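You operate a simulated robot arm through the tools that you are given. There is no shell and no other tool.

You are at the controls of a simulated robot arm. One attempt, no reset.

JOB
Release the held reading, zero the light meter and park it at 0.5 m.
Fine: HOLD once, then ZERO with the flap shut; the flap stays shut.

It is judged by the outcome, as a careful person would: the job done as asked, and still so three seconds after it is handed in. It fails if anything else is knocked over, pushed out of place, dropped, spilled or broken.

ROBOT AND FRAMES
A 7-joint arm with a two-finger parallel gripper, fixed in place. Base frame: the origin is at the foot of the arm, x ahead of it, y to its left, z up. Units: cm, rad, N and s.
Its first joint turns from -2.897 to 2.897 rad. Payload 4.4 kg.
The tool frame sits at the grasp point between the pads (the TCP): z along the fingers, y along the line on which they close. The tips reach 2.3 cm beyond it. The gripper opens to 9.4 cm. The fingers are 3.8 cm wide and 1 cm thick; the gripper's body (5.4 by 9.6 cm) begins 3.9 cm behind the TCP.
Orientation is that of the tool frame in the base frame, as [roll, pitch, yaw] about the fixed x, y, z axes, in that order (R = Rz(yaw) Ry(pitch) Rx(roll)). With the fingers straight down and closing along the base's y, the tool's x points along the base's -x, its y along +y and its z along -z.

CONTROLS
- The arm moves only by the tool jog_arm. Its argument "rows" is a list that holds one entry, the list of rows, each a list of 7 numbers: the closure, from 0 (fully open) to 1 (shut), then the shift along the base's x, y, z in units of 50 mm (1.0 is 50 mm), then the turn, a rotation vector about the base's x, y, z in units of 6 degrees (1.0 is 6 degrees). In form: [[[grip, x, y, z, ax, ay, az], ...]]. A call has 1 to 20 rows; each row shifts and turns the commanded pose from where the row before left it. A call with a number of a shift or a turn outside -1 to 1 is refused whole. Each row takes 0.2 s and may step no farther than 5 cm and 0.15 rad from the row before; otherwise, or with a gripper value out of range, the whole call is refused. Where a pose cannot be reached the arm comes as near as it can. A force on the tool above 40 N (or 10 N above the force at the start of the call, whichever is more), or a blocked arm, ends the call early, and 0.2 s more pass. The fingers move at their own pace (about 7.2 cm/s each) and stop on an object; they squeeze with about 40 N. The grip force told is the motor's: it shows also when the fingers shut on nothing. Time passes only in rows, and 0.2 s behind the last, so rows that do not move let the fingers close. The reply holds the time, the measured pose of the TCP, the force on the tool along the base axes, the opening and the grip force, in the units named above and with some noise, with the torque about the TCP (base axes, N m) and any sound that the robot's microphone picked up, and new pictures: "pictures" is both (left out), scene, wrist or none.
- Cameras (640 x 400 px; columns grow to the right, rows downward): "scene" is fixed at [22.02, -50.14, 143.45]; the picture's right is [0.96, -0.27, 0.00], its down [-0.15, -0.54, -0.83] and it looks along [0.22, 0.80, -0.56] (base axes); focal length 327 px, centre (320, 200). "wrist" rides on the gripper at [8.6, 1.6, -7.4] in the tool frame; the picture's right is [-0.18, 0.98, 0.00], its down [-0.58, -0.11, -0.81] and it looks along [-0.79, -0.15, 0.59] (tool axes); focal length 243 px, centre (320, 200). There is no depth. A picture from a camera that has moved, and an enlarged one, comes with that camera's place and axes in the base frame and with its lens.
- zoom(camera, box): a new picture of the part [left, top, right, bottom] of that camera's present view, enlarged. The clock stands still meanwhile.
- job_done(): hands the job in; it is judged then, once.

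Places have to be worked out from the pictures, the camera data and where the tool is seen. Open the gripper and draw the arm clear of the work before you hand the job in, unless the task says otherwise.

The tools are called after "Call:" as a command line: name --argument value ..., lists and objects as JSON in quotes. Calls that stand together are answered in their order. jog_arm: Moves the arm, as the interface text tells. Its arguments: {"type":"object","properties":{"rows":{"type":"array"},"pictures":{"type":"string","enum":["both","scene","wrist","none"]}},"required":["rows"]} The other tools are called the same way: zoom (camera, box) takes an enlarged picture of a part of a camera's view; job_done () hands the job in.

At the start:

```text
time_s: 0.0
ee_pos: [77.25, 38.86, 121.91]
orientation: [-3.141, -0.001, -3.141]
ft_force: [0.6, -0.5, 0.5]
torque: [-0.02, 0.02, -0.01]
opening: 9.39
grip_force: 0.1
```

scene: 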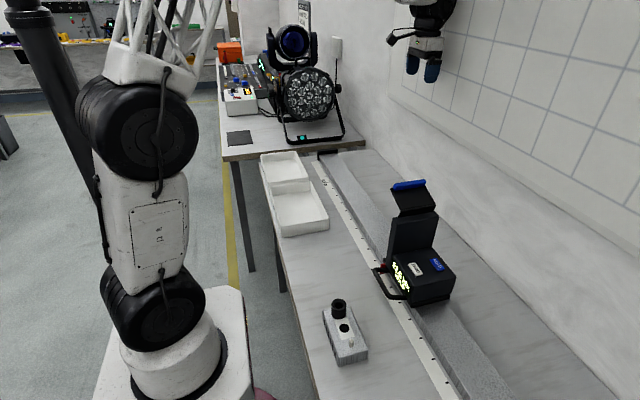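
wrist: 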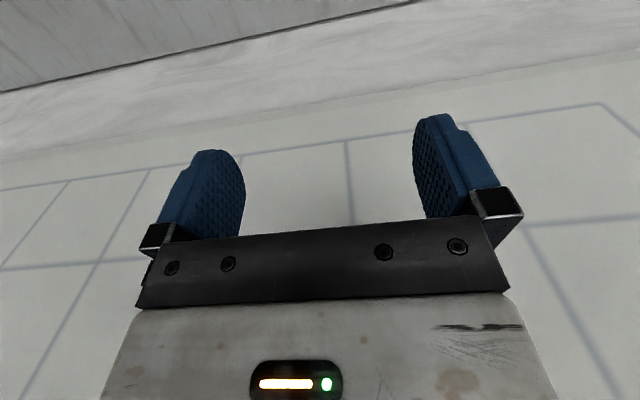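

The scene shows a black light meter on a rail with a scale, with a raised flap and two buttons on top. I'll zoom in for details before moving.

Call:
zoom --camera "scene" --box '[350, 160, 500, 320]'

Call:
zoom --camera "scene" --box '[300, 140, 400, 240]'

Call:
zoom --camera "scene" --box '[380, 280, 500, 400]'

Call:
zoom --camera "scene" --box '[300, 280, 400, 380]'

```text
2.50 times, centred on (425, 240) of scene
camera zoom: at [22.02, -50.14, 143.45], right [0.96, -0.27, 0.0], down [-0.15, -0.54, -0.83], along [0.22, 0.8, -0.56], focal length 817 px, centre (58, 100)
```

zoom: 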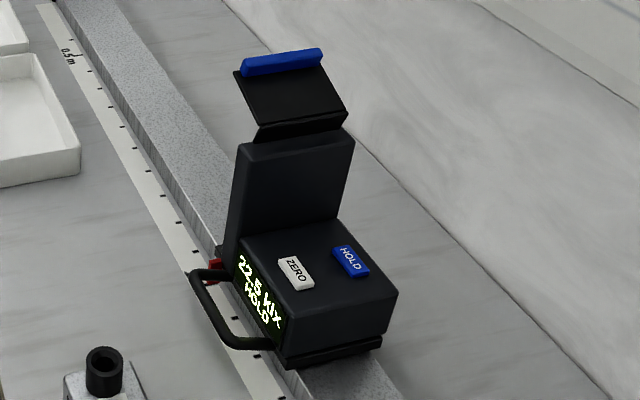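

```text
4.00 times, centred on (350, 190) of scene
camera zoom: at [22.02, -50.14, 143.45], right [0.96, -0.27, 0.0], down [-0.15, -0.54, -0.83], along [0.22, 0.8, -0.56], focal length 1307 px, centre (200, 240)
```

zoom: 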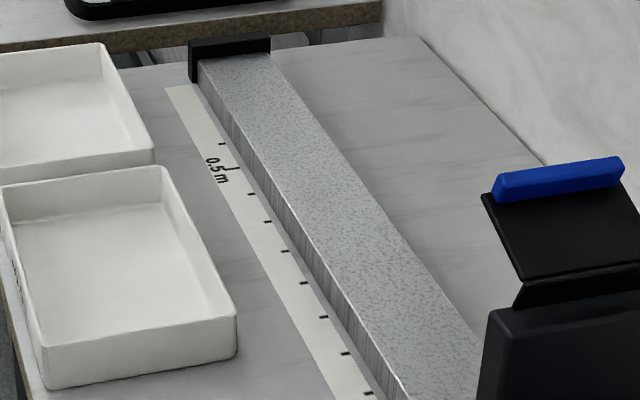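

```text
3.33 times, centred on (440, 340) of scene
camera zoom: at [22.02, -50.14, 143.45], right [0.96, -0.27, 0.0], down [-0.15, -0.54, -0.83], along [0.22, 0.8, -0.56], focal length 1090 px, centre (-80, -267)
```

zoom: 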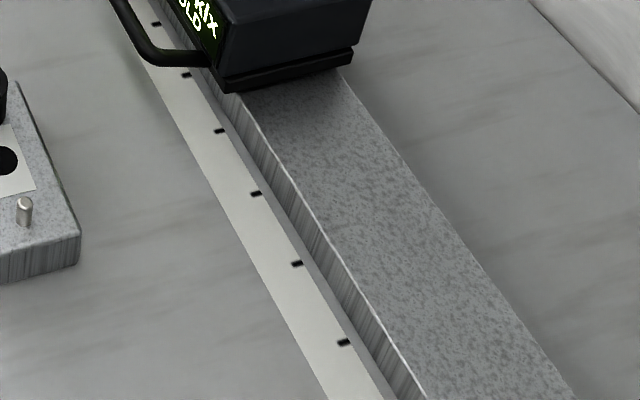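

```text
4.00 times, centred on (350, 330) of scene
camera zoom: at [22.02, -50.14, 143.45], right [0.96, -0.27, 0.0], down [-0.15, -0.54, -0.83], along [0.22, 0.8, -0.56], focal length 1307 px, centre (200, -320)
```

zoom: 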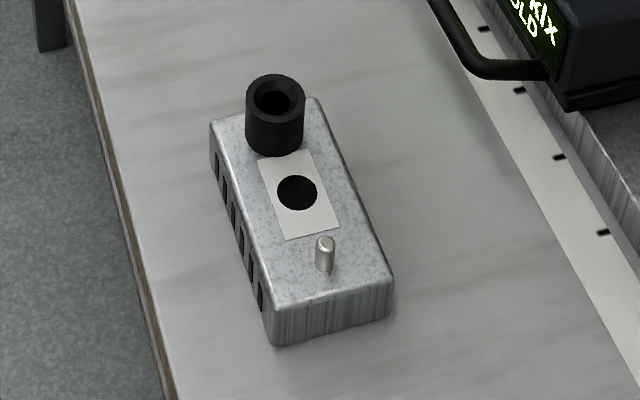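

The meter sits on a rail running along base y, its red pointer near the handle; the flap is up. If ticks are 5 cm, the table is at about z = 77 and the rail's scale at x ≈ 55. I draw the arm back at its present height to look at the meter with the wrist camera and triangulate.

Call:
jog_arm --rows '[[[0, -0.78, -0.56, 0, 0, 0, 0], [0, -0.78, -0.56, 0, 0, 0, 0], [0, -0.78, -0.56, 0, 0, 0, 0], [0, -0.78, -0.56, 0, 0, 0, 0], [0, -0.78, -0.56, 0, 0, 0, 0], [0, -0.78, -0.56, 0, 0, 0, 0], [0, -0.78, -0.56, 0, 0, 0, 0], [0, -0.78, -0.56, 0, 0, 0, 0], [0, -0.78, -0.56, 0, 0, 0, 0], [0, -0.78, -0.56, 0, 0, 0, 0]]]'

```text
time_s: 2.2
ee_pos: [38.32, 10.67, 121.77]
orientation: [3.141, -0.001, 3.14]
ft_force: [-0.7, 0.2, 0.2]
torque: [-0.02, 0.0, 0.01]
opening: 9.42
grip_force: 0.1
camera wrist: at [29.78, 12.34, 129.04], right [0.18, 0.98, 0.0], down [0.58, -0.11, 0.81], along [0.79, -0.15, -0.59], focal length 243 px, centre (320, 200)
```

scene: 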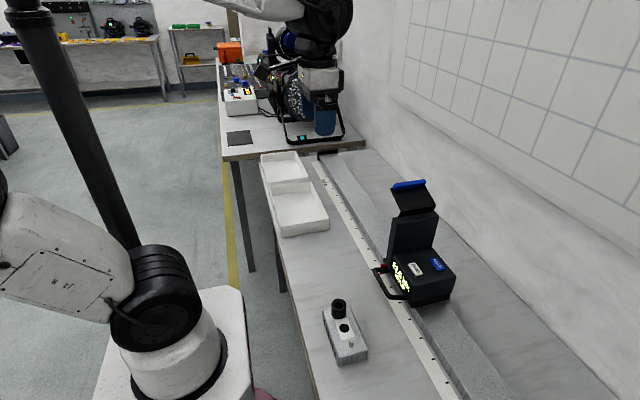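
wrist: 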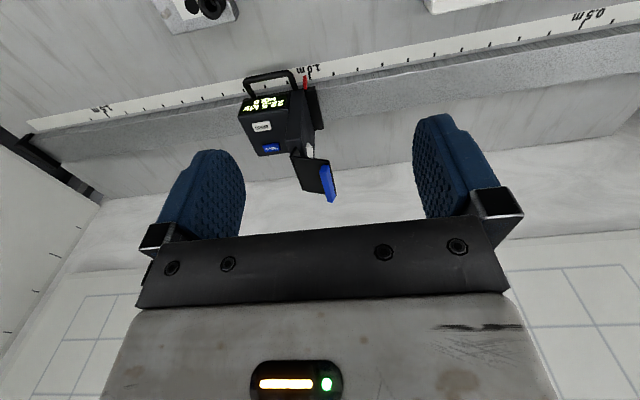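

The wrist view shows labels 0.5 m, 1.0 m and 1.5 m, with the meter's red pointer close to 1.0 m, so I must slide about 50 cm toward +y. I zoom in to locate details.

Call:
zoom --camera "wrist" --box '[230, 50, 350, 210]'

Call:
zoom --camera "wrist" --box '[420, 0, 640, 110]'

Call:
zoom --camera "wrist" --box '[240, 50, 460, 130]'

```text
2.50 times, centred on (290, 130) of wrist
camera zoom: at [29.78, 12.34, 129.04], right [0.18, 0.98, 0.0], down [0.58, -0.11, 0.81], along [0.79, -0.15, -0.59], focal length 606 px, centre (395, 375)
```

zoom: 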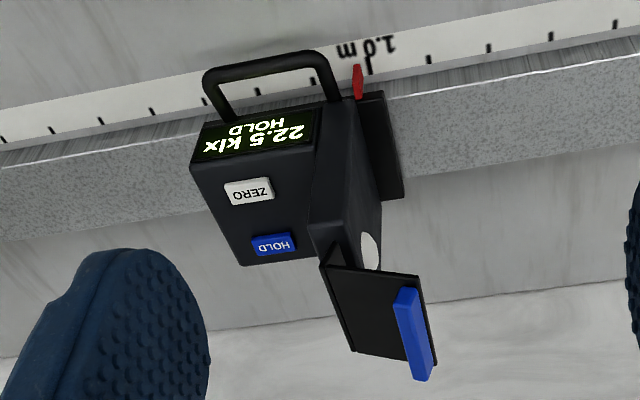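

```text
2.91 times, centred on (530, 55) of wrist
camera zoom: at [29.78, 12.34, 129.04], right [0.18, 0.98, 0.0], down [0.58, -0.11, 0.81], along [0.79, -0.15, -0.59], focal length 706 px, centre (-291, 622)
```

zoom: 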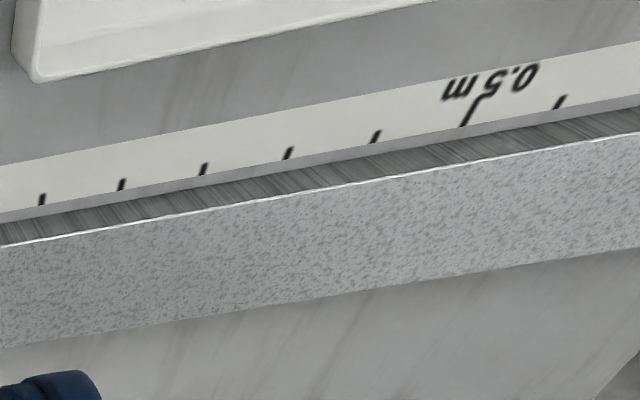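

```text
2.91 times, centred on (350, 90) of wrist
camera zoom: at [29.78, 12.34, 129.04], right [0.18, 0.98, 0.0], down [0.58, -0.11, 0.81], along [0.79, -0.15, -0.59], focal length 706 px, centre (233, 520)
```

zoom: 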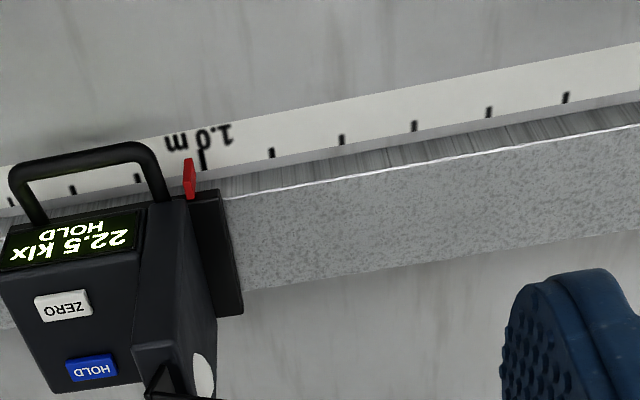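

By triangulation: HOLD is at about [62.7, −4.7, 88.7], ZERO at about [57.2, −4.6, 88.6], the flap hinge near [60, 2.8, 99.5] and its blue edge near [60, 8, 103.4], so the flap sticks up and toward +y. I move lower and back for a better side view.

Call:
jog_arm --rows '[[[0, -0.4, -0.3, -0.55, 0, 0, 0], [0, -0.4, -0.3, -0.55, 0, 0, 0], [0, -0.4, -0.3, -0.55, 0, 0, 0], [0, -0.4, -0.3, -0.55, 0, 0, 0]]]' --pictures "wrist"

Call:
zoom --camera "wrist" --box '[240, 90, 400, 240]'

```text
time_s: 3.2
ee_pos: [30.34, 4.98, 111.02]
orientation: [3.141, 0.0, -3.14]
ft_force: [0.5, -0.4, 0.3]
torque: [0.02, -0.02, 0.04]
opening: 9.4
grip_force: 0.1
camera wrist: at [21.78, 6.58, 118.3], right [0.18, 0.98, 0.0], down [0.58, -0.11, 0.81], along [0.79, -0.15, -0.59], focal length 243 px, centre (320, 200)
```

wrist: 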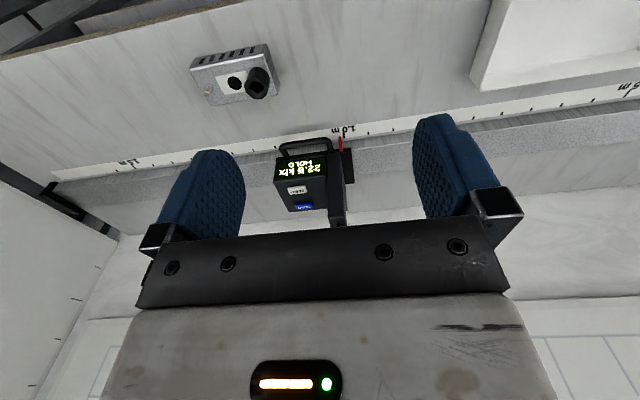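

```text
2.67 times, centred on (320, 165) of wrist
camera zoom: at [21.78, 6.58, 118.3], right [0.18, 0.98, 0.0], down [0.58, -0.11, 0.81], along [0.79, -0.15, -0.59], focal length 647 px, centre (320, 293)
```

zoom: 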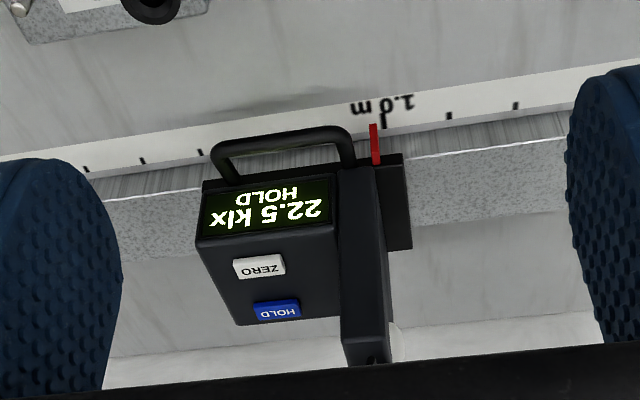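

The side view shows the head slab, the handle loop and the pointer but hides the flap behind the gripper. I rise a bit and move in so the flap appears between the fingers.

Call:
jog_arm --rows '[[[0, 0.78, 0.13, 0.47, 0, 0, 0], [0, 0.78, 0.13, 0.47, 0, 0, 0], [0, 0.78, 0.13, 0.47, 0, 0, 0]]]' --pictures "wrist"

Call:
zoom --camera "wrist" --box '[240, 60, 420, 240]'

```text
time_s: 4.0
ee_pos: [41.81, 6.74, 117.9]
orientation: [3.141, -0.002, 3.141]
ft_force: [1.0, 0.1, 0.3]
torque: [-0.01, -0.04, -0.04]
opening: 9.42
grip_force: 0.0
camera wrist: at [33.37, 8.36, 125.23], right [0.18, 0.98, 0.0], down [0.58, -0.11, 0.81], along [0.79, -0.15, -0.59], focal length 243 px, centre (320, 200)
```

wrist: 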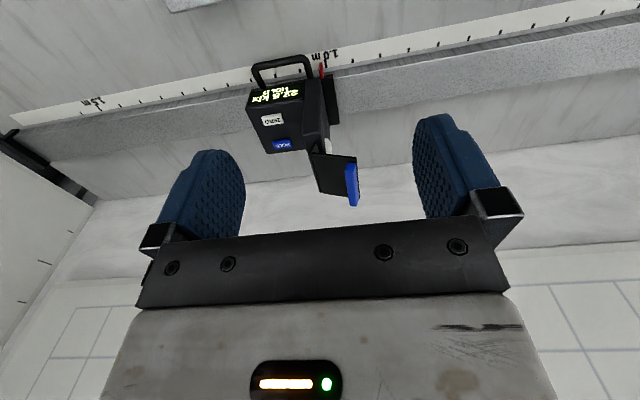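

```text
2.22 times, centred on (330, 150) of wrist
camera zoom: at [33.37, 8.36, 125.23], right [0.18, 0.98, 0.0], down [0.58, -0.11, 0.81], along [0.79, -0.15, -0.59], focal length 539 px, centre (298, 311)
```

zoom: 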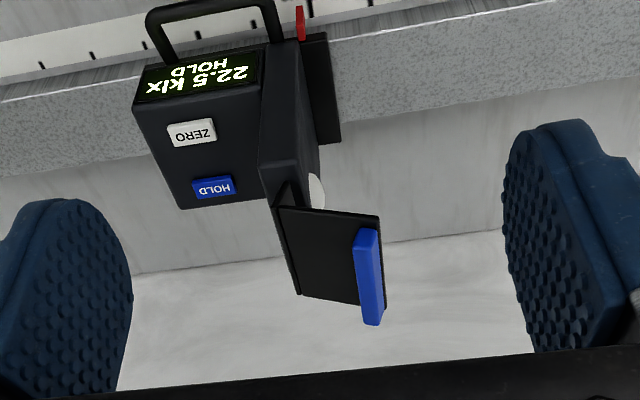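

Call:
zoom --camera "wrist" --box '[295, 80, 375, 210]'

Call:
zoom --camera "scene" --box '[375, 170, 465, 260]'

```text
3.08 times, centred on (335, 145) of wrist
camera zoom: at [33.37, 8.36, 125.23], right [0.18, 0.98, 0.0], down [0.58, -0.11, 0.81], along [0.79, -0.15, -0.59], focal length 746 px, centre (274, 369)
```

zoom: 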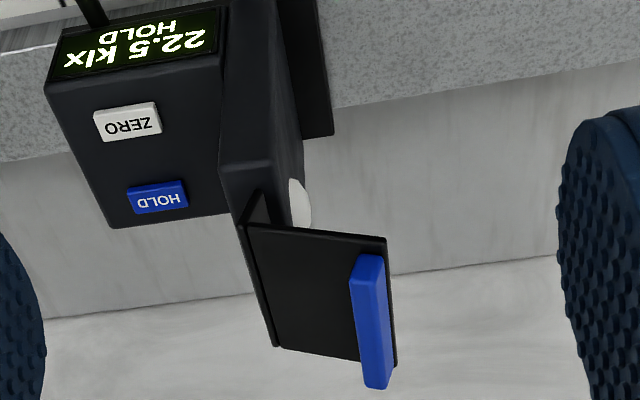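

```text
4.44 times, centred on (420, 215) of scene
camera zoom: at [22.02, -50.14, 143.45], right [0.96, -0.27, 0.0], down [-0.15, -0.54, -0.83], along [0.22, 0.8, -0.56], focal length 1453 px, centre (-124, 133)
```

zoom: 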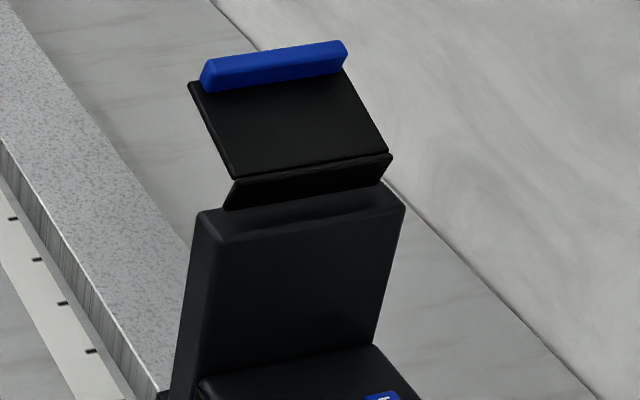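

The flap is L-shaped: a short leaf rises from a hinge on the head's top front edge (y ≈ 3.2, z ≈ 98) and the main plate with the blue tab points to +y about 19° above level; shut, it must hang over the white sensor on the +y face. I close the gripper and move above the tab at x ≈ 60, y ≈ 8.5.

Call:
jog_arm --rows '[[[1, 0.73, 0.07, -0.2, 0, 0, 0], [1, 0.73, 0.07, -0.2, 0, 0, 0], [1, 0.73, 0.07, -0.2, 0, 0, 0], [1, 0.73, 0.07, -0.2, 0, 0, 0], [1, 0.73, 0.07, -0.2, 0, 0, 0], [1, 0, 0, 0, 0, 0, 0]]]'

```text
time_s: 5.4
ee_pos: [60.64, 8.36, 113.11]
orientation: [-3.141, 0.0, 3.141]
ft_force: [0.3, 0.2, -0.6]
torque: [0.01, -0.02, -0.04]
opening: 0.0
grip_force: 40.3
camera wrist: at [52.12, 10.08, 120.42], right [0.18, 0.98, 0.0], down [0.58, -0.11, 0.81], along [0.79, -0.15, -0.59], focal length 243 px, centre (320, 200)
```

scene: 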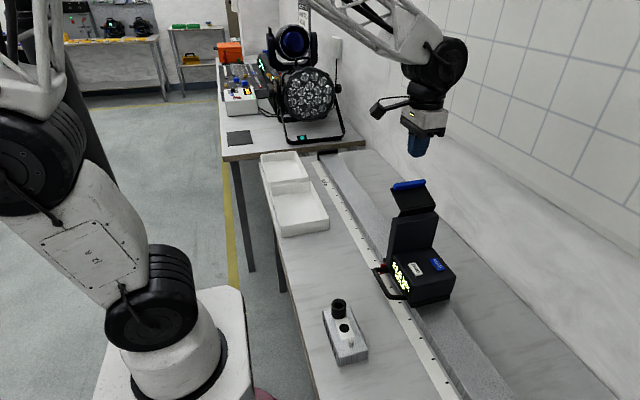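
wrist: 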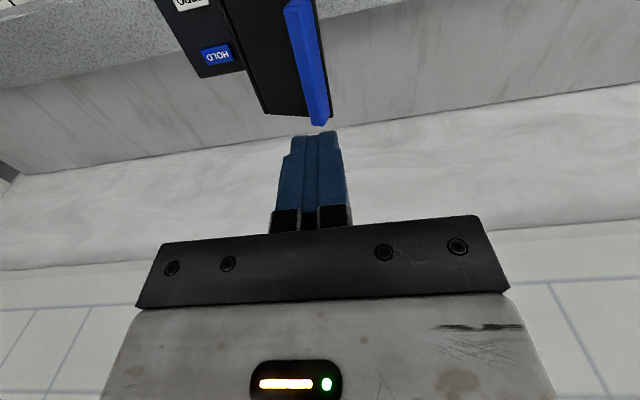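

The fingers (tips at z ≈ 110.8) are above the blue tab. I descend to just above it, then in slow small steps to begin rotating the flap down.

Call:
jog_arm --rows '[[[1, -0.1, 0.03, -0.6, 0, 0, 0], [1, 0, 0, -0.6, 0, 0, 0], [1, 0, 0, -0.1, 0, 0, 0], [1, 0, 0, -0.1, 0, 0, 0], [1, 0, 0, -0.1, 0, 0, 0], [1, 0, 0, -0.1, 0, 0, 0]]]'

```text
time_s: 6.8
ee_pos: [59.58, 8.67, 104.92]
orientation: [-3.142, 0.0, 3.141]
ft_force: [0.4, -0.4, -0.1]
torque: [-0.02, -0.03, 0.0]
opening: 0.0
grip_force: 40.2
camera wrist: at [51.14, 10.26, 112.28], right [0.18, 0.98, 0.0], down [0.58, -0.11, 0.81], along [0.79, -0.15, -0.59], focal length 243 px, centre (320, 200)
```

scene: 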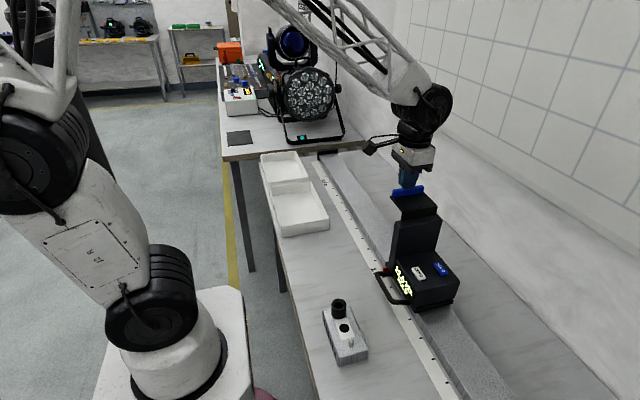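
wrist: 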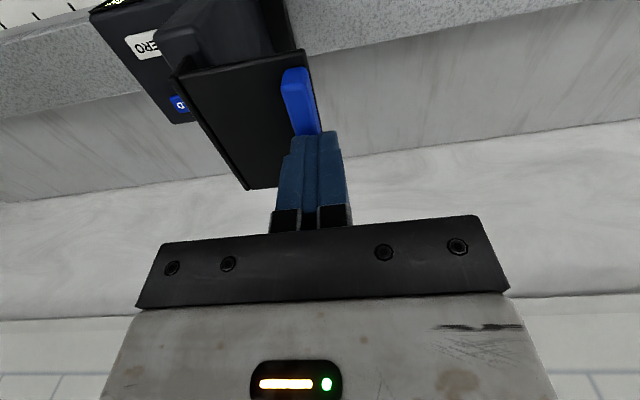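

Call:
zoom --camera "scene" --box '[350, 160, 500, 320]'

Call:
zoom --camera "wrist" --box '[150, 0, 390, 240]'

```text
2.50 times, centred on (425, 240) of scene
camera zoom: at [22.02, -50.14, 143.45], right [0.96, -0.27, 0.0], down [-0.15, -0.54, -0.83], along [0.22, 0.8, -0.56], focal length 817 px, centre (58, 100)
```

zoom: 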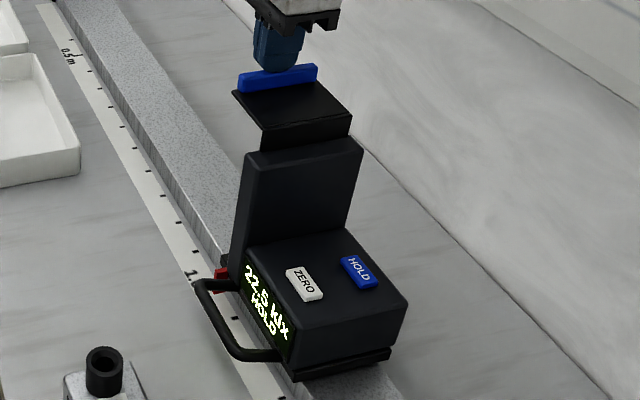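

```text
1.67 times, centred on (270, 120) of wrist
camera zoom: at [51.14, 10.26, 112.28], right [0.18, 0.98, 0.0], down [0.58, -0.11, 0.81], along [0.79, -0.15, -0.59], focal length 404 px, centre (403, 333)
```

zoom: 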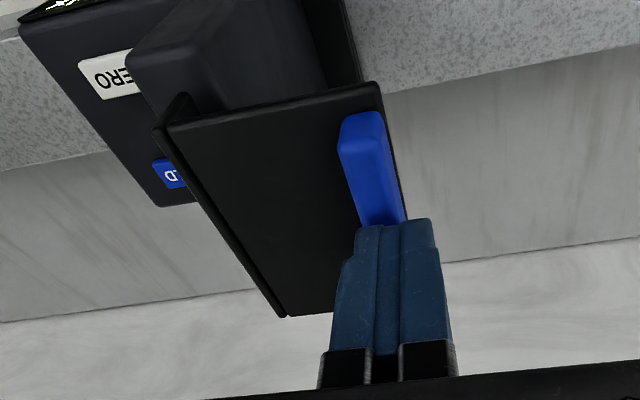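

The flap is rotating (now near level); friction also nudged the carriage about 1 cm toward −y, so it slides freely, which is harmless as I park it later. I keep pushing down slowly, with a slight +y drift to follow the tab's arc.

Call:
jog_arm --rows '[[[1, 0, 0.02, -0.1, 0, 0, 0], [1, 0, 0.02, -0.1, 0, 0, 0], [1, 0, 0.02, -0.1, 0, 0, 0], [1, 0, 0.02, -0.1, 0, 0, 0], [1, 0, 0, -0.1, 0, 0, 0], [1, 0, 0, -0.1, 0, 0, 0], [1, 0, 0, -0.1, 0, 0, 0], [1, 0, 0, -0.1, 0, 0, 0]]]'

Call:
zoom --camera "scene" --box '[350, 160, 500, 320]'

```text
time_s: 8.6
ee_pos: [59.76, 8.93, 100.74]
orientation: [-3.141, -0.001, 3.141]
ft_force: [0.1, -0.4, 0.4]
torque: [0.02, -0.01, 0.02]
opening: 0.0
grip_force: 40.0
camera wrist: at [51.26, 10.56, 108.16], right [0.18, 0.98, 0.0], down [0.58, -0.11, 0.81], along [0.79, -0.15, -0.59], focal length 243 px, centre (320, 200)
```

scene: 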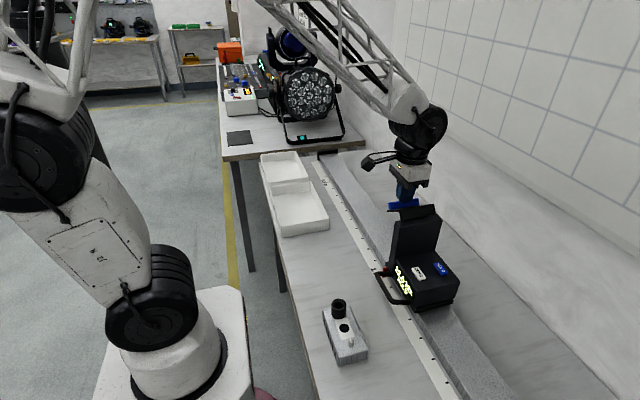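
wrist: 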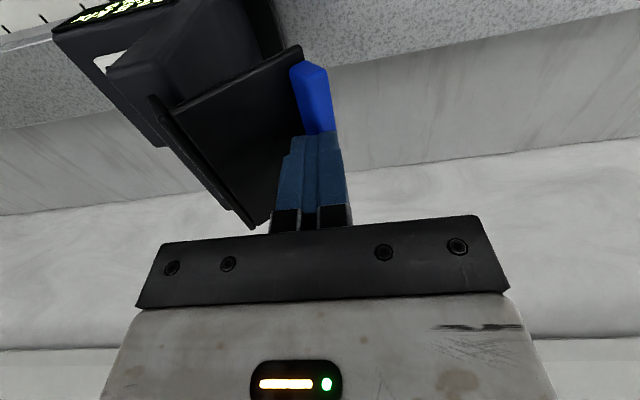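

```text
2.50 times, centred on (425, 240) of scene
camera zoom: at [22.02, -50.14, 143.45], right [0.96, -0.27, 0.0], down [-0.15, -0.54, -0.83], along [0.22, 0.8, -0.56], focal length 817 px, centre (58, 100)
```

zoom: 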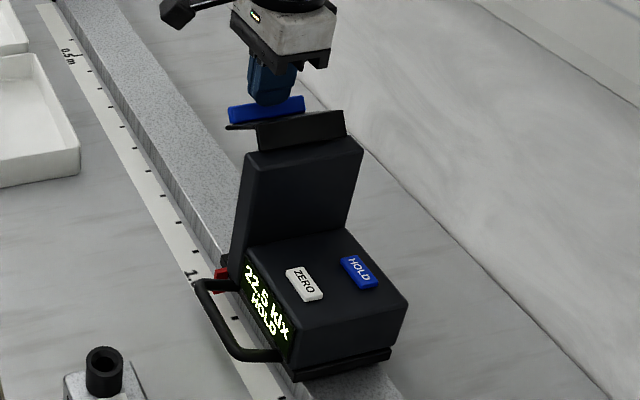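

The flap is now past level and the carriage stayed put. I continue down another 4 cm.

Call:
jog_arm --rows '[[[1, 0, 0, -0.1, 0, 0, 0], [1, 0, 0, -0.1, 0, 0, 0], [1, 0, 0, -0.1, 0, 0, 0], [1, 0, 0, -0.1, 0, 0, 0], [1, 0, 0, -0.1, 0, 0, 0], [1, 0, 0, -0.1, 0, 0, 0]]]'

Call:
zoom --camera "scene" --box '[350, 160, 500, 320]'

```text
time_s: 10.0
ee_pos: [59.95, 8.96, 97.82]
orientation: [-3.14, -0.001, 3.142]
ft_force: [-0.6, 1.3, 0.6]
torque: [0.01, 0.03, 0.03]
opening: 0.0
grip_force: 39.5
camera wrist: at [51.36, 10.59, 105.18], right [0.18, 0.98, 0.0], down [0.58, -0.11, 0.81], along [0.79, -0.15, -0.59], focal length 243 px, centre (320, 200)
```

scene: 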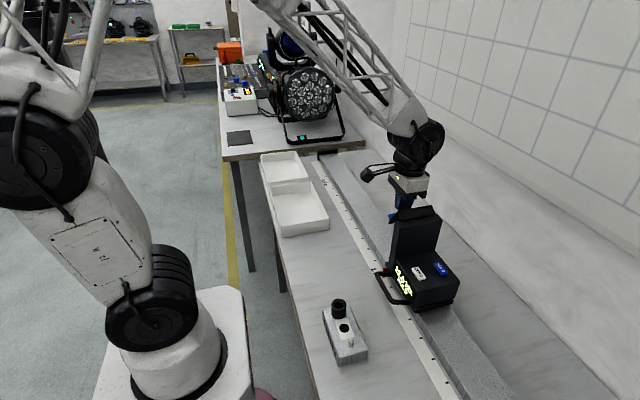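
wrist: 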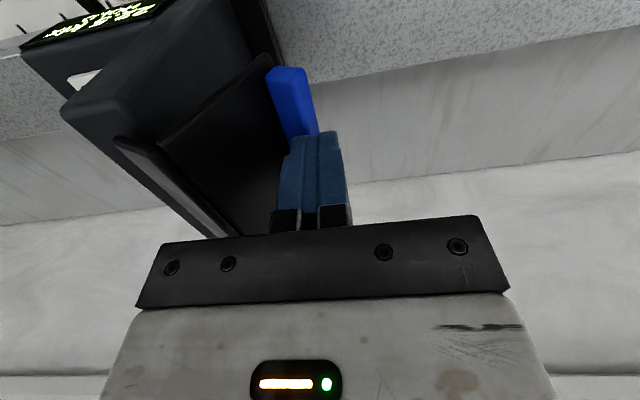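

```text
2.50 times, centred on (425, 240) of scene
camera zoom: at [22.02, -50.14, 143.45], right [0.96, -0.27, 0.0], down [-0.15, -0.54, -0.83], along [0.22, 0.8, -0.56], focal length 817 px, centre (58, 100)
```

zoom: 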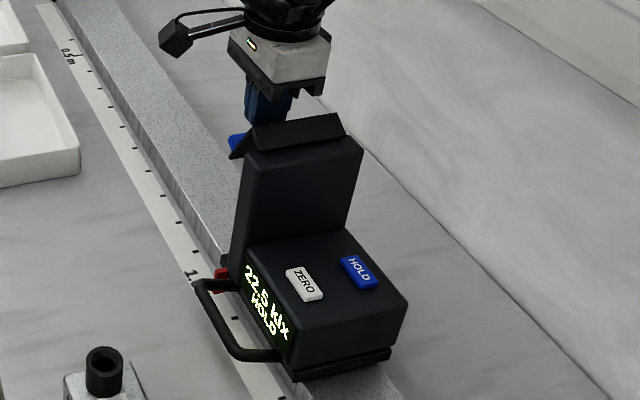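

The flap is about 45° below level. I go 1 cm lower and start easing toward −y, with the finger outside the blue tab.

Call:
jog_arm --rows '[[[1, 0, 0, -0.1, 0, 0, 0], [1, 0, 0, -0.1, 0, 0, 0], [1, 0, -0.08, 0, 0, 0, 0], [1, 0, -0.08, 0, 0, 0, 0], [1, 0, -0.08, 0, 0, 0, 0]]]'

Call:
zoom --camera "scene" --box '[350, 160, 500, 320]'

Call:
zoom --camera "wrist" --box '[100, 0, 400, 240]'

```text
time_s: 11.2
ee_pos: [59.9, 7.81, 96.92]
orientation: [3.141, 0.001, -3.14]
ft_force: [-0.6, -0.6, 0.2]
torque: [0.01, -0.02, 0.03]
opening: 0.02
grip_force: 39.9
camera wrist: at [51.35, 9.39, 104.27], right [0.18, 0.98, 0.0], down [0.58, -0.11, 0.81], along [0.79, -0.15, -0.59], focal length 243 px, centre (320, 200)
```

scene: 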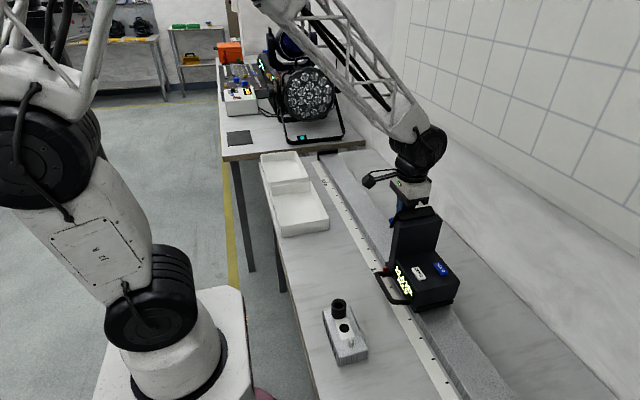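
wrist: 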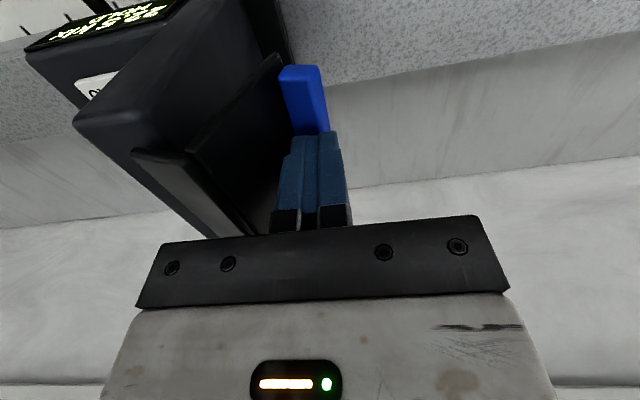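

```text
2.50 times, centred on (425, 240) of scene
camera zoom: at [22.02, -50.14, 143.45], right [0.96, -0.27, 0.0], down [-0.15, -0.54, -0.83], along [0.22, 0.8, -0.56], focal length 817 px, centre (58, 100)
```

zoom: 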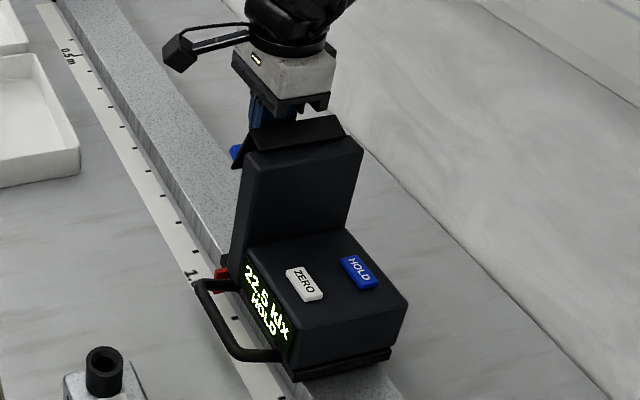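

```text
1.67 times, centred on (250, 120) of wrist
camera zoom: at [51.35, 9.39, 104.27], right [0.18, 0.98, 0.0], down [0.58, -0.11, 0.81], along [0.79, -0.15, -0.59], focal length 404 px, centre (437, 333)
```

zoom: 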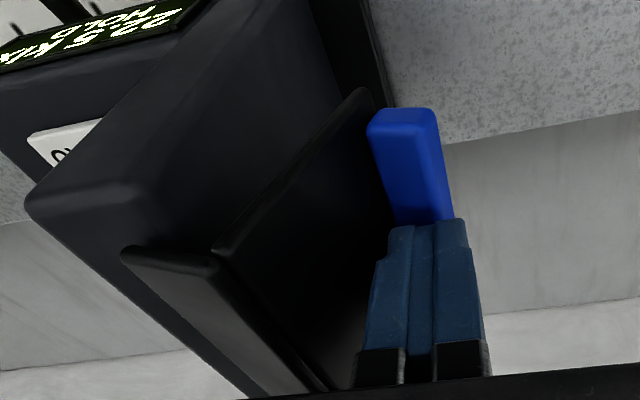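

The flap keeps closing (about 60° down) and the carriage isn't moving. I continue toward −y in 3 mm steps.

Call:
jog_arm --rows '[[[1, 0, -0.06, 0, 0, 0, 0], [1, 0, -0.06, 0, 0, 0, 0], [1, 0, -0.06, 0, 0, 0, 0], [1, 0, -0.06, 0, 0, 0, 0], [1, 0, -0.06, 0, 0, 0, 0]]]'

Call:
zoom --camera "scene" --box '[350, 160, 500, 320]'

Call:
zoom --camera "wrist" --box '[100, 0, 400, 240]'

```text
time_s: 12.4
ee_pos: [59.78, 6.36, 96.92]
orientation: [-3.141, 0.0, 3.14]
ft_force: [0.3, 0.4, -0.2]
torque: [-0.03, 0.05, 0.05]
opening: 0.0
grip_force: 40.1
camera wrist: at [51.29, 7.96, 104.22], right [0.18, 0.98, 0.0], down [0.58, -0.11, 0.81], along [0.79, -0.15, -0.59], focal length 243 px, centre (320, 200)
```

scene: 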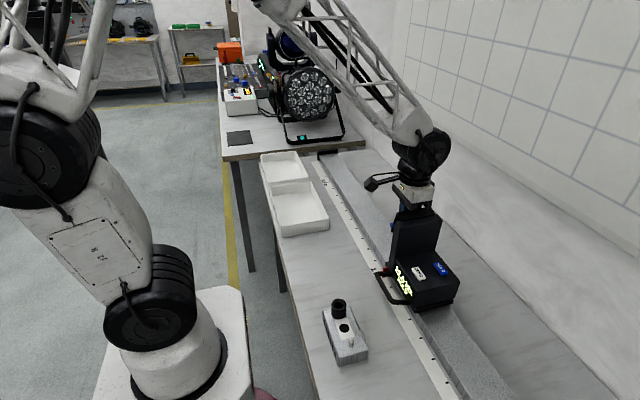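
wrist: 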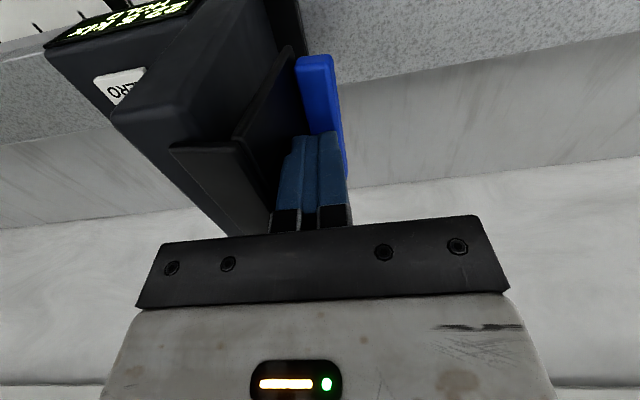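

```text
2.50 times, centred on (425, 240) of scene
camera zoom: at [22.02, -50.14, 143.45], right [0.96, -0.27, 0.0], down [-0.15, -0.54, -0.83], along [0.22, 0.8, -0.56], focal length 817 px, centre (58, 100)
```

zoom: 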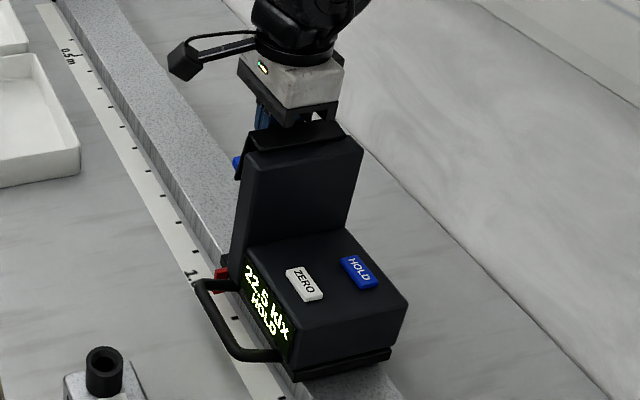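

```text
1.67 times, centred on (250, 120) of wrist
camera zoom: at [51.29, 7.96, 104.22], right [0.18, 0.98, 0.0], down [0.58, -0.11, 0.81], along [0.79, -0.15, -0.59], focal length 404 px, centre (437, 333)
```

zoom: 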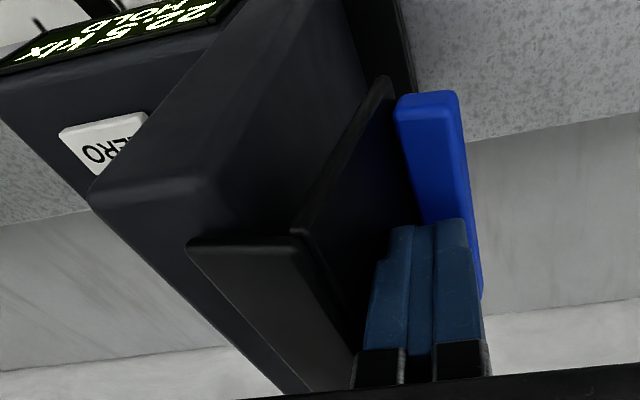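

The flap is about 75° down, tab below the fingertips. I continue toward −y in small steps until it seats.

Call:
jog_arm --rows '[[[1, 0, -0.06, 0, 0, 0, 0], [1, 0, -0.06, 0, 0, 0, 0], [1, 0, -0.06, 0, 0, 0, 0]]]'

Call:
zoom --camera "scene" --box '[350, 160, 500, 320]'

Call:
zoom --camera "wrist" --box '[100, 0, 400, 240]'

```text
time_s: 13.2
ee_pos: [59.84, 5.54, 96.94]
orientation: [3.14, -0.001, 3.14]
ft_force: [0.3, 2.5, -0.9]
torque: [0.03, 0.02, -0.04]
opening: 0.0
grip_force: 40.0
camera wrist: at [51.3, 7.06, 104.24], right [0.18, 0.98, 0.0], down [0.58, -0.11, 0.81], along [0.79, -0.15, -0.59], focal length 243 px, centre (320, 200)
```

scene: 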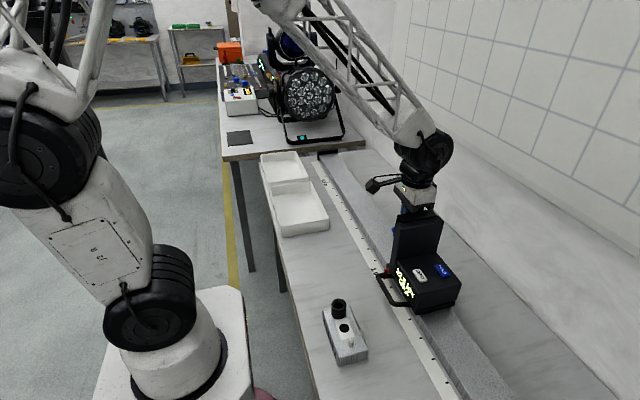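
wrist: 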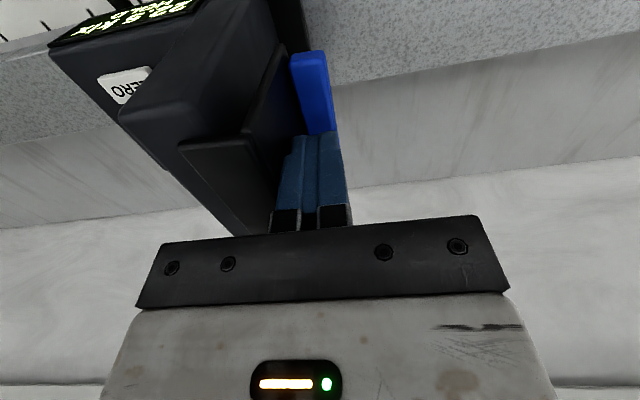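

```text
2.50 times, centred on (425, 240) of scene
camera zoom: at [22.02, -50.14, 143.45], right [0.96, -0.27, 0.0], down [-0.15, -0.54, -0.83], along [0.22, 0.8, -0.56], focal length 817 px, centre (58, 100)
```

zoom: 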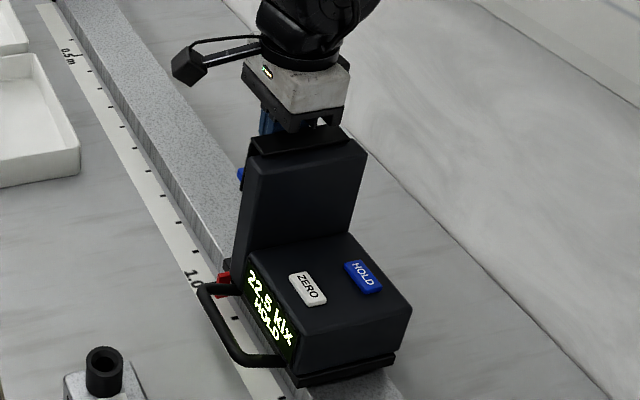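

```text
1.67 times, centred on (250, 120) of wrist
camera zoom: at [51.3, 7.06, 104.24], right [0.18, 0.98, 0.0], down [0.58, -0.11, 0.81], along [0.79, -0.15, -0.59], focal length 404 px, centre (437, 333)
```

zoom: 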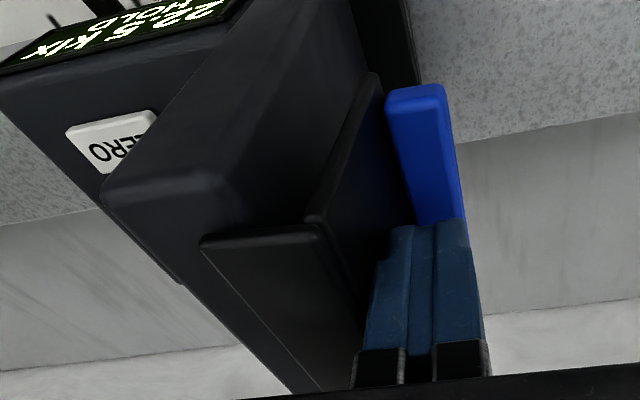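

A 2.5 N reaction and a slight carriage shift suggest the flap is seated, with its leaf flat on the head. I back off toward +y and lift to look at it from the side.

Call:
jog_arm --rows '[[[1, 0, 0.3, 0, 0, 0, 0], [1, 0, 0.6, 0.2, 0, 0, 0], [1, 0, 0.4, 0.9, 0, 0, 0], [1, -0.4, 0.2, 0.8, 0, 0, 0], [0, -0.8, 0, 0.4, 0, 0, 0], [0, -0.9, 0, 0, 0, 0, 0], [0, -0.9, 0, 0, 0, 0, 0]]]'

Call:
zoom --camera "wrist" --box '[220, 30, 400, 210]'

Call:
zoom --camera "scene" --box '[350, 160, 500, 320]'

```text
time_s: 14.8
ee_pos: [44.53, 12.74, 108.73]
orientation: [3.141, 0.0, -3.141]
ft_force: [0.7, 0.0, 0.8]
torque: [0.02, 0.01, 0.04]
opening: 9.42
grip_force: 0.1
camera wrist: at [36.0, 14.32, 116.01], right [0.18, 0.98, 0.0], down [0.58, -0.11, 0.81], along [0.79, -0.15, -0.59], focal length 243 px, centre (320, 200)
```

scene: 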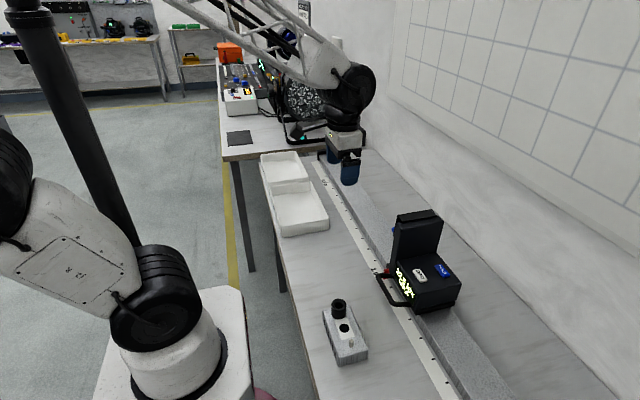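
wrist: 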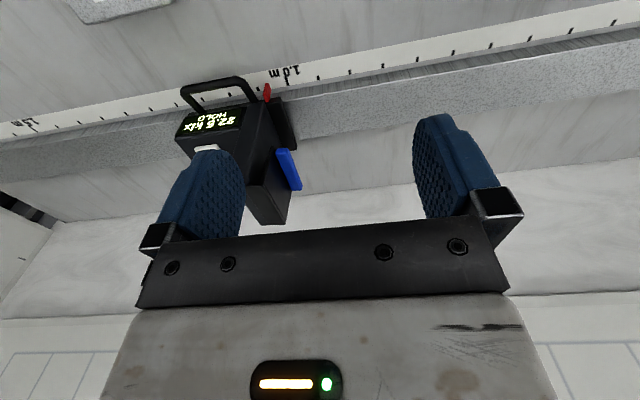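

```text
2.22 times, centred on (310, 120) of wrist
camera zoom: at [36.0, 14.32, 116.01], right [0.18, 0.98, 0.0], down [0.58, -0.11, 0.81], along [0.79, -0.15, -0.59], focal length 539 px, centre (342, 378)
```

zoom: 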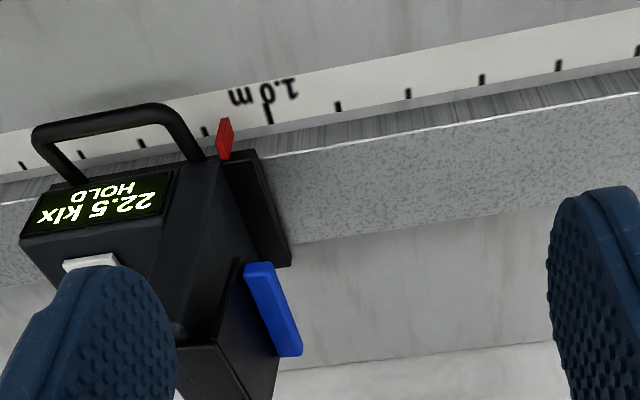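

```text
2.50 times, centred on (425, 240) of scene
camera zoom: at [22.02, -50.14, 143.45], right [0.96, -0.27, 0.0], down [-0.15, -0.54, -0.83], along [0.22, 0.8, -0.56], focal length 817 px, centre (58, 100)
```

zoom: 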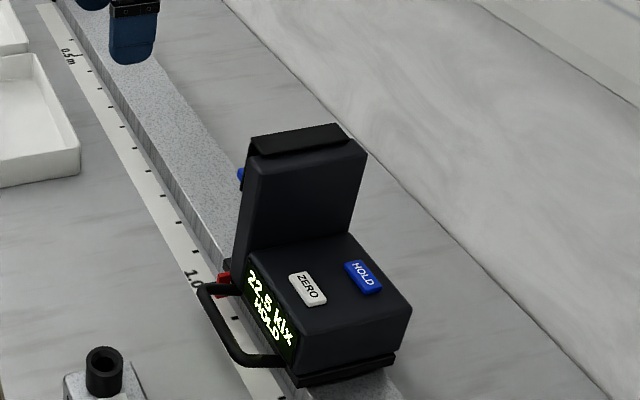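

Call:
zoom --camera "wrist" --box '[235, 80, 325, 230]'

Call:
zoom --camera "scene" --box '[385, 200, 455, 260]'

```text
2.67 times, centred on (280, 155) of wrist
camera zoom: at [36.0, 14.32, 116.01], right [0.18, 0.98, 0.0], down [0.58, -0.11, 0.81], along [0.79, -0.15, -0.59], focal length 647 px, centre (427, 320)
```

zoom: 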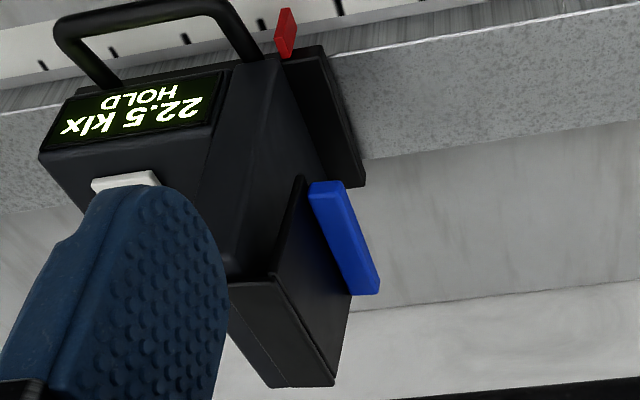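

```text
6.67 times, centred on (420, 230) of scene
camera zoom: at [22.02, -50.14, 143.45], right [0.96, -0.27, 0.0], down [-0.15, -0.54, -0.83], along [0.22, 0.8, -0.56], focal length 2179 px, centre (-347, 0)
```

zoom: 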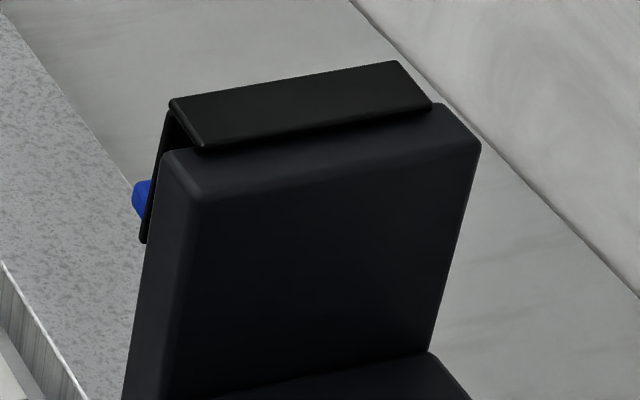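

The flap looks shut, leaf flat on the top. I want an edge-on profile view to confirm no gap, so I tilt the tool 30° forward and drop back and lower.

Call:
jog_arm --rows '[[[0, -0.3, -0.41, -0.35, 0, -1, 0], [0, -0.3, -0.41, -0.35, 0, -1, 0], [0, -0.3, -0.41, -0.35, 0, -1, 0], [0, -0.3, -0.41, -0.35, 0, -1, 0], [0, -0.3, -0.41, -0.35, 0, -1, 0]]]' --pictures "wrist"

Call:
zoom --camera "wrist" --box '[280, 80, 430, 230]'

```text
time_s: 16.0
ee_pos: [37.16, 2.59, 99.63]
orientation: [-3.142, 0.524, -3.14]
ft_force: [0.7, -0.9, -0.5]
torque: [0.02, 0.02, 0.02]
opening: 9.4
grip_force: 0.0
camera wrist: at [25.99, 4.3, 101.55], right [0.16, 0.98, 0.09], down [0.1, -0.11, 0.99], along [0.98, -0.15, -0.11], focal length 243 px, centre (320, 200)
```

wrist: 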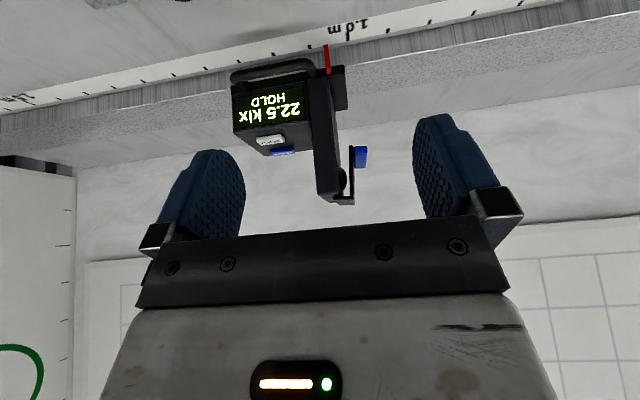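

```text
2.67 times, centred on (355, 155) of wrist
camera zoom: at [25.99, 4.3, 101.55], right [0.16, 0.98, 0.09], down [0.1, -0.11, 0.99], along [0.98, -0.15, -0.11], focal length 647 px, centre (227, 320)
```

zoom: 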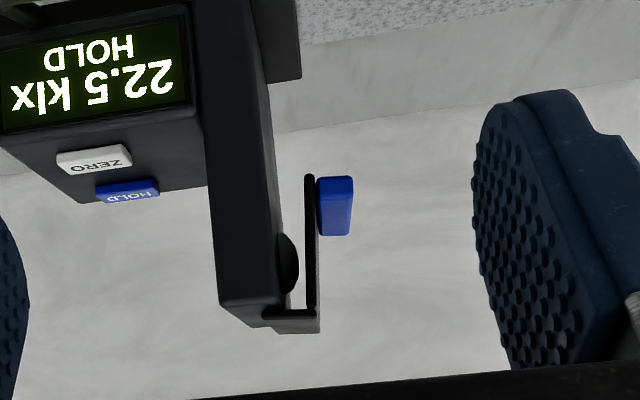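

Call:
zoom --camera "wrist" --box '[325, 130, 385, 215]'

```text
4.71 times, centred on (355, 172) of wrist
camera zoom: at [25.99, 4.3, 101.55], right [0.16, 0.98, 0.09], down [0.1, -0.11, 0.99], along [0.98, -0.15, -0.11], focal length 1142 px, centre (155, 329)
```

zoom: 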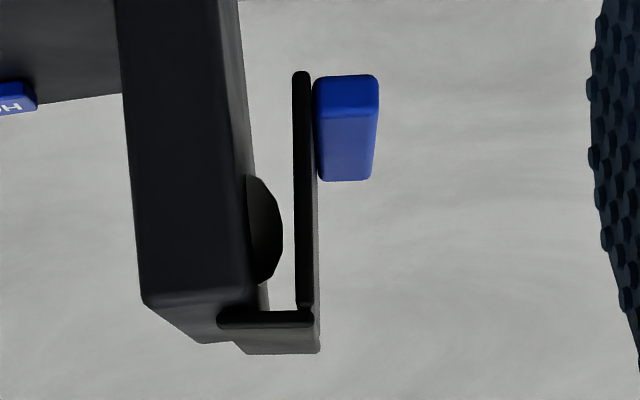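

The edge-on view shows the flap hanging with the plate a few degrees (≈4–5°) short of parallel to the head face – not completely shut, because the carriage slid instead. I'll finish it with a gentle pinch between the head's back face (y ≈ −0.5) and the plate (y ≈ 4.4), so no net force acts; first I untilt and go above the head.

Call:
jog_arm --rows '[[[0, 0, 0.02, 0.5, 0, 1, 0], [0, 0, 0.02, 0.5, 0, 1, 0], [0, 0, 0, 0.5, 0, 1, 0], [0, 0, 0, 0.5, 0, 1, 0], [0, 0, 0, 0.5, 0, 1, 0], [0, 0.91, 0, 0, 0, 0, 0], [0, 0.91, 0, 0, 0, 0, 0], [0, 0.91, 0, 0, 0, 0, 0], [0, 0.91, 0, 0, 0, 0, 0], [0, 0.91, 0, -0.2, 0, 0, 0]]]'

```text
time_s: 18.2
ee_pos: [60.34, 3.05, 111.31]
orientation: [-3.141, 0.0, -3.141]
ft_force: [0.0, 0.5, 0.3]
torque: [-0.04, 0.01, 0.02]
opening: 9.39
grip_force: 0.0
camera wrist: at [51.78, 4.72, 118.56], right [0.18, 0.98, 0.0], down [0.58, -0.11, 0.81], along [0.79, -0.15, -0.59], focal length 243 px, centre (320, 200)
```

scene: 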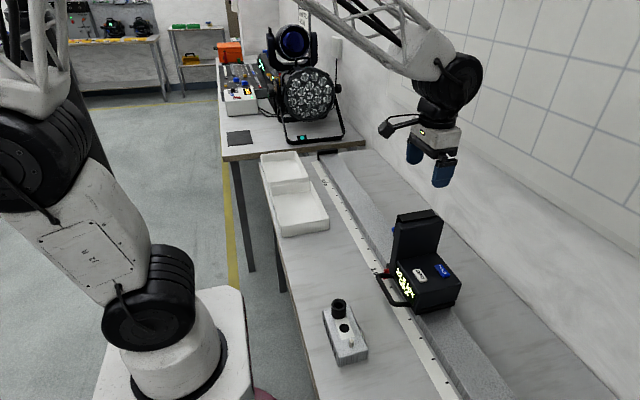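
wrist: 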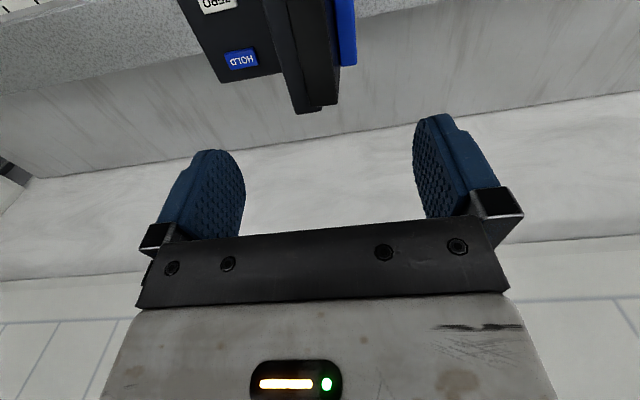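

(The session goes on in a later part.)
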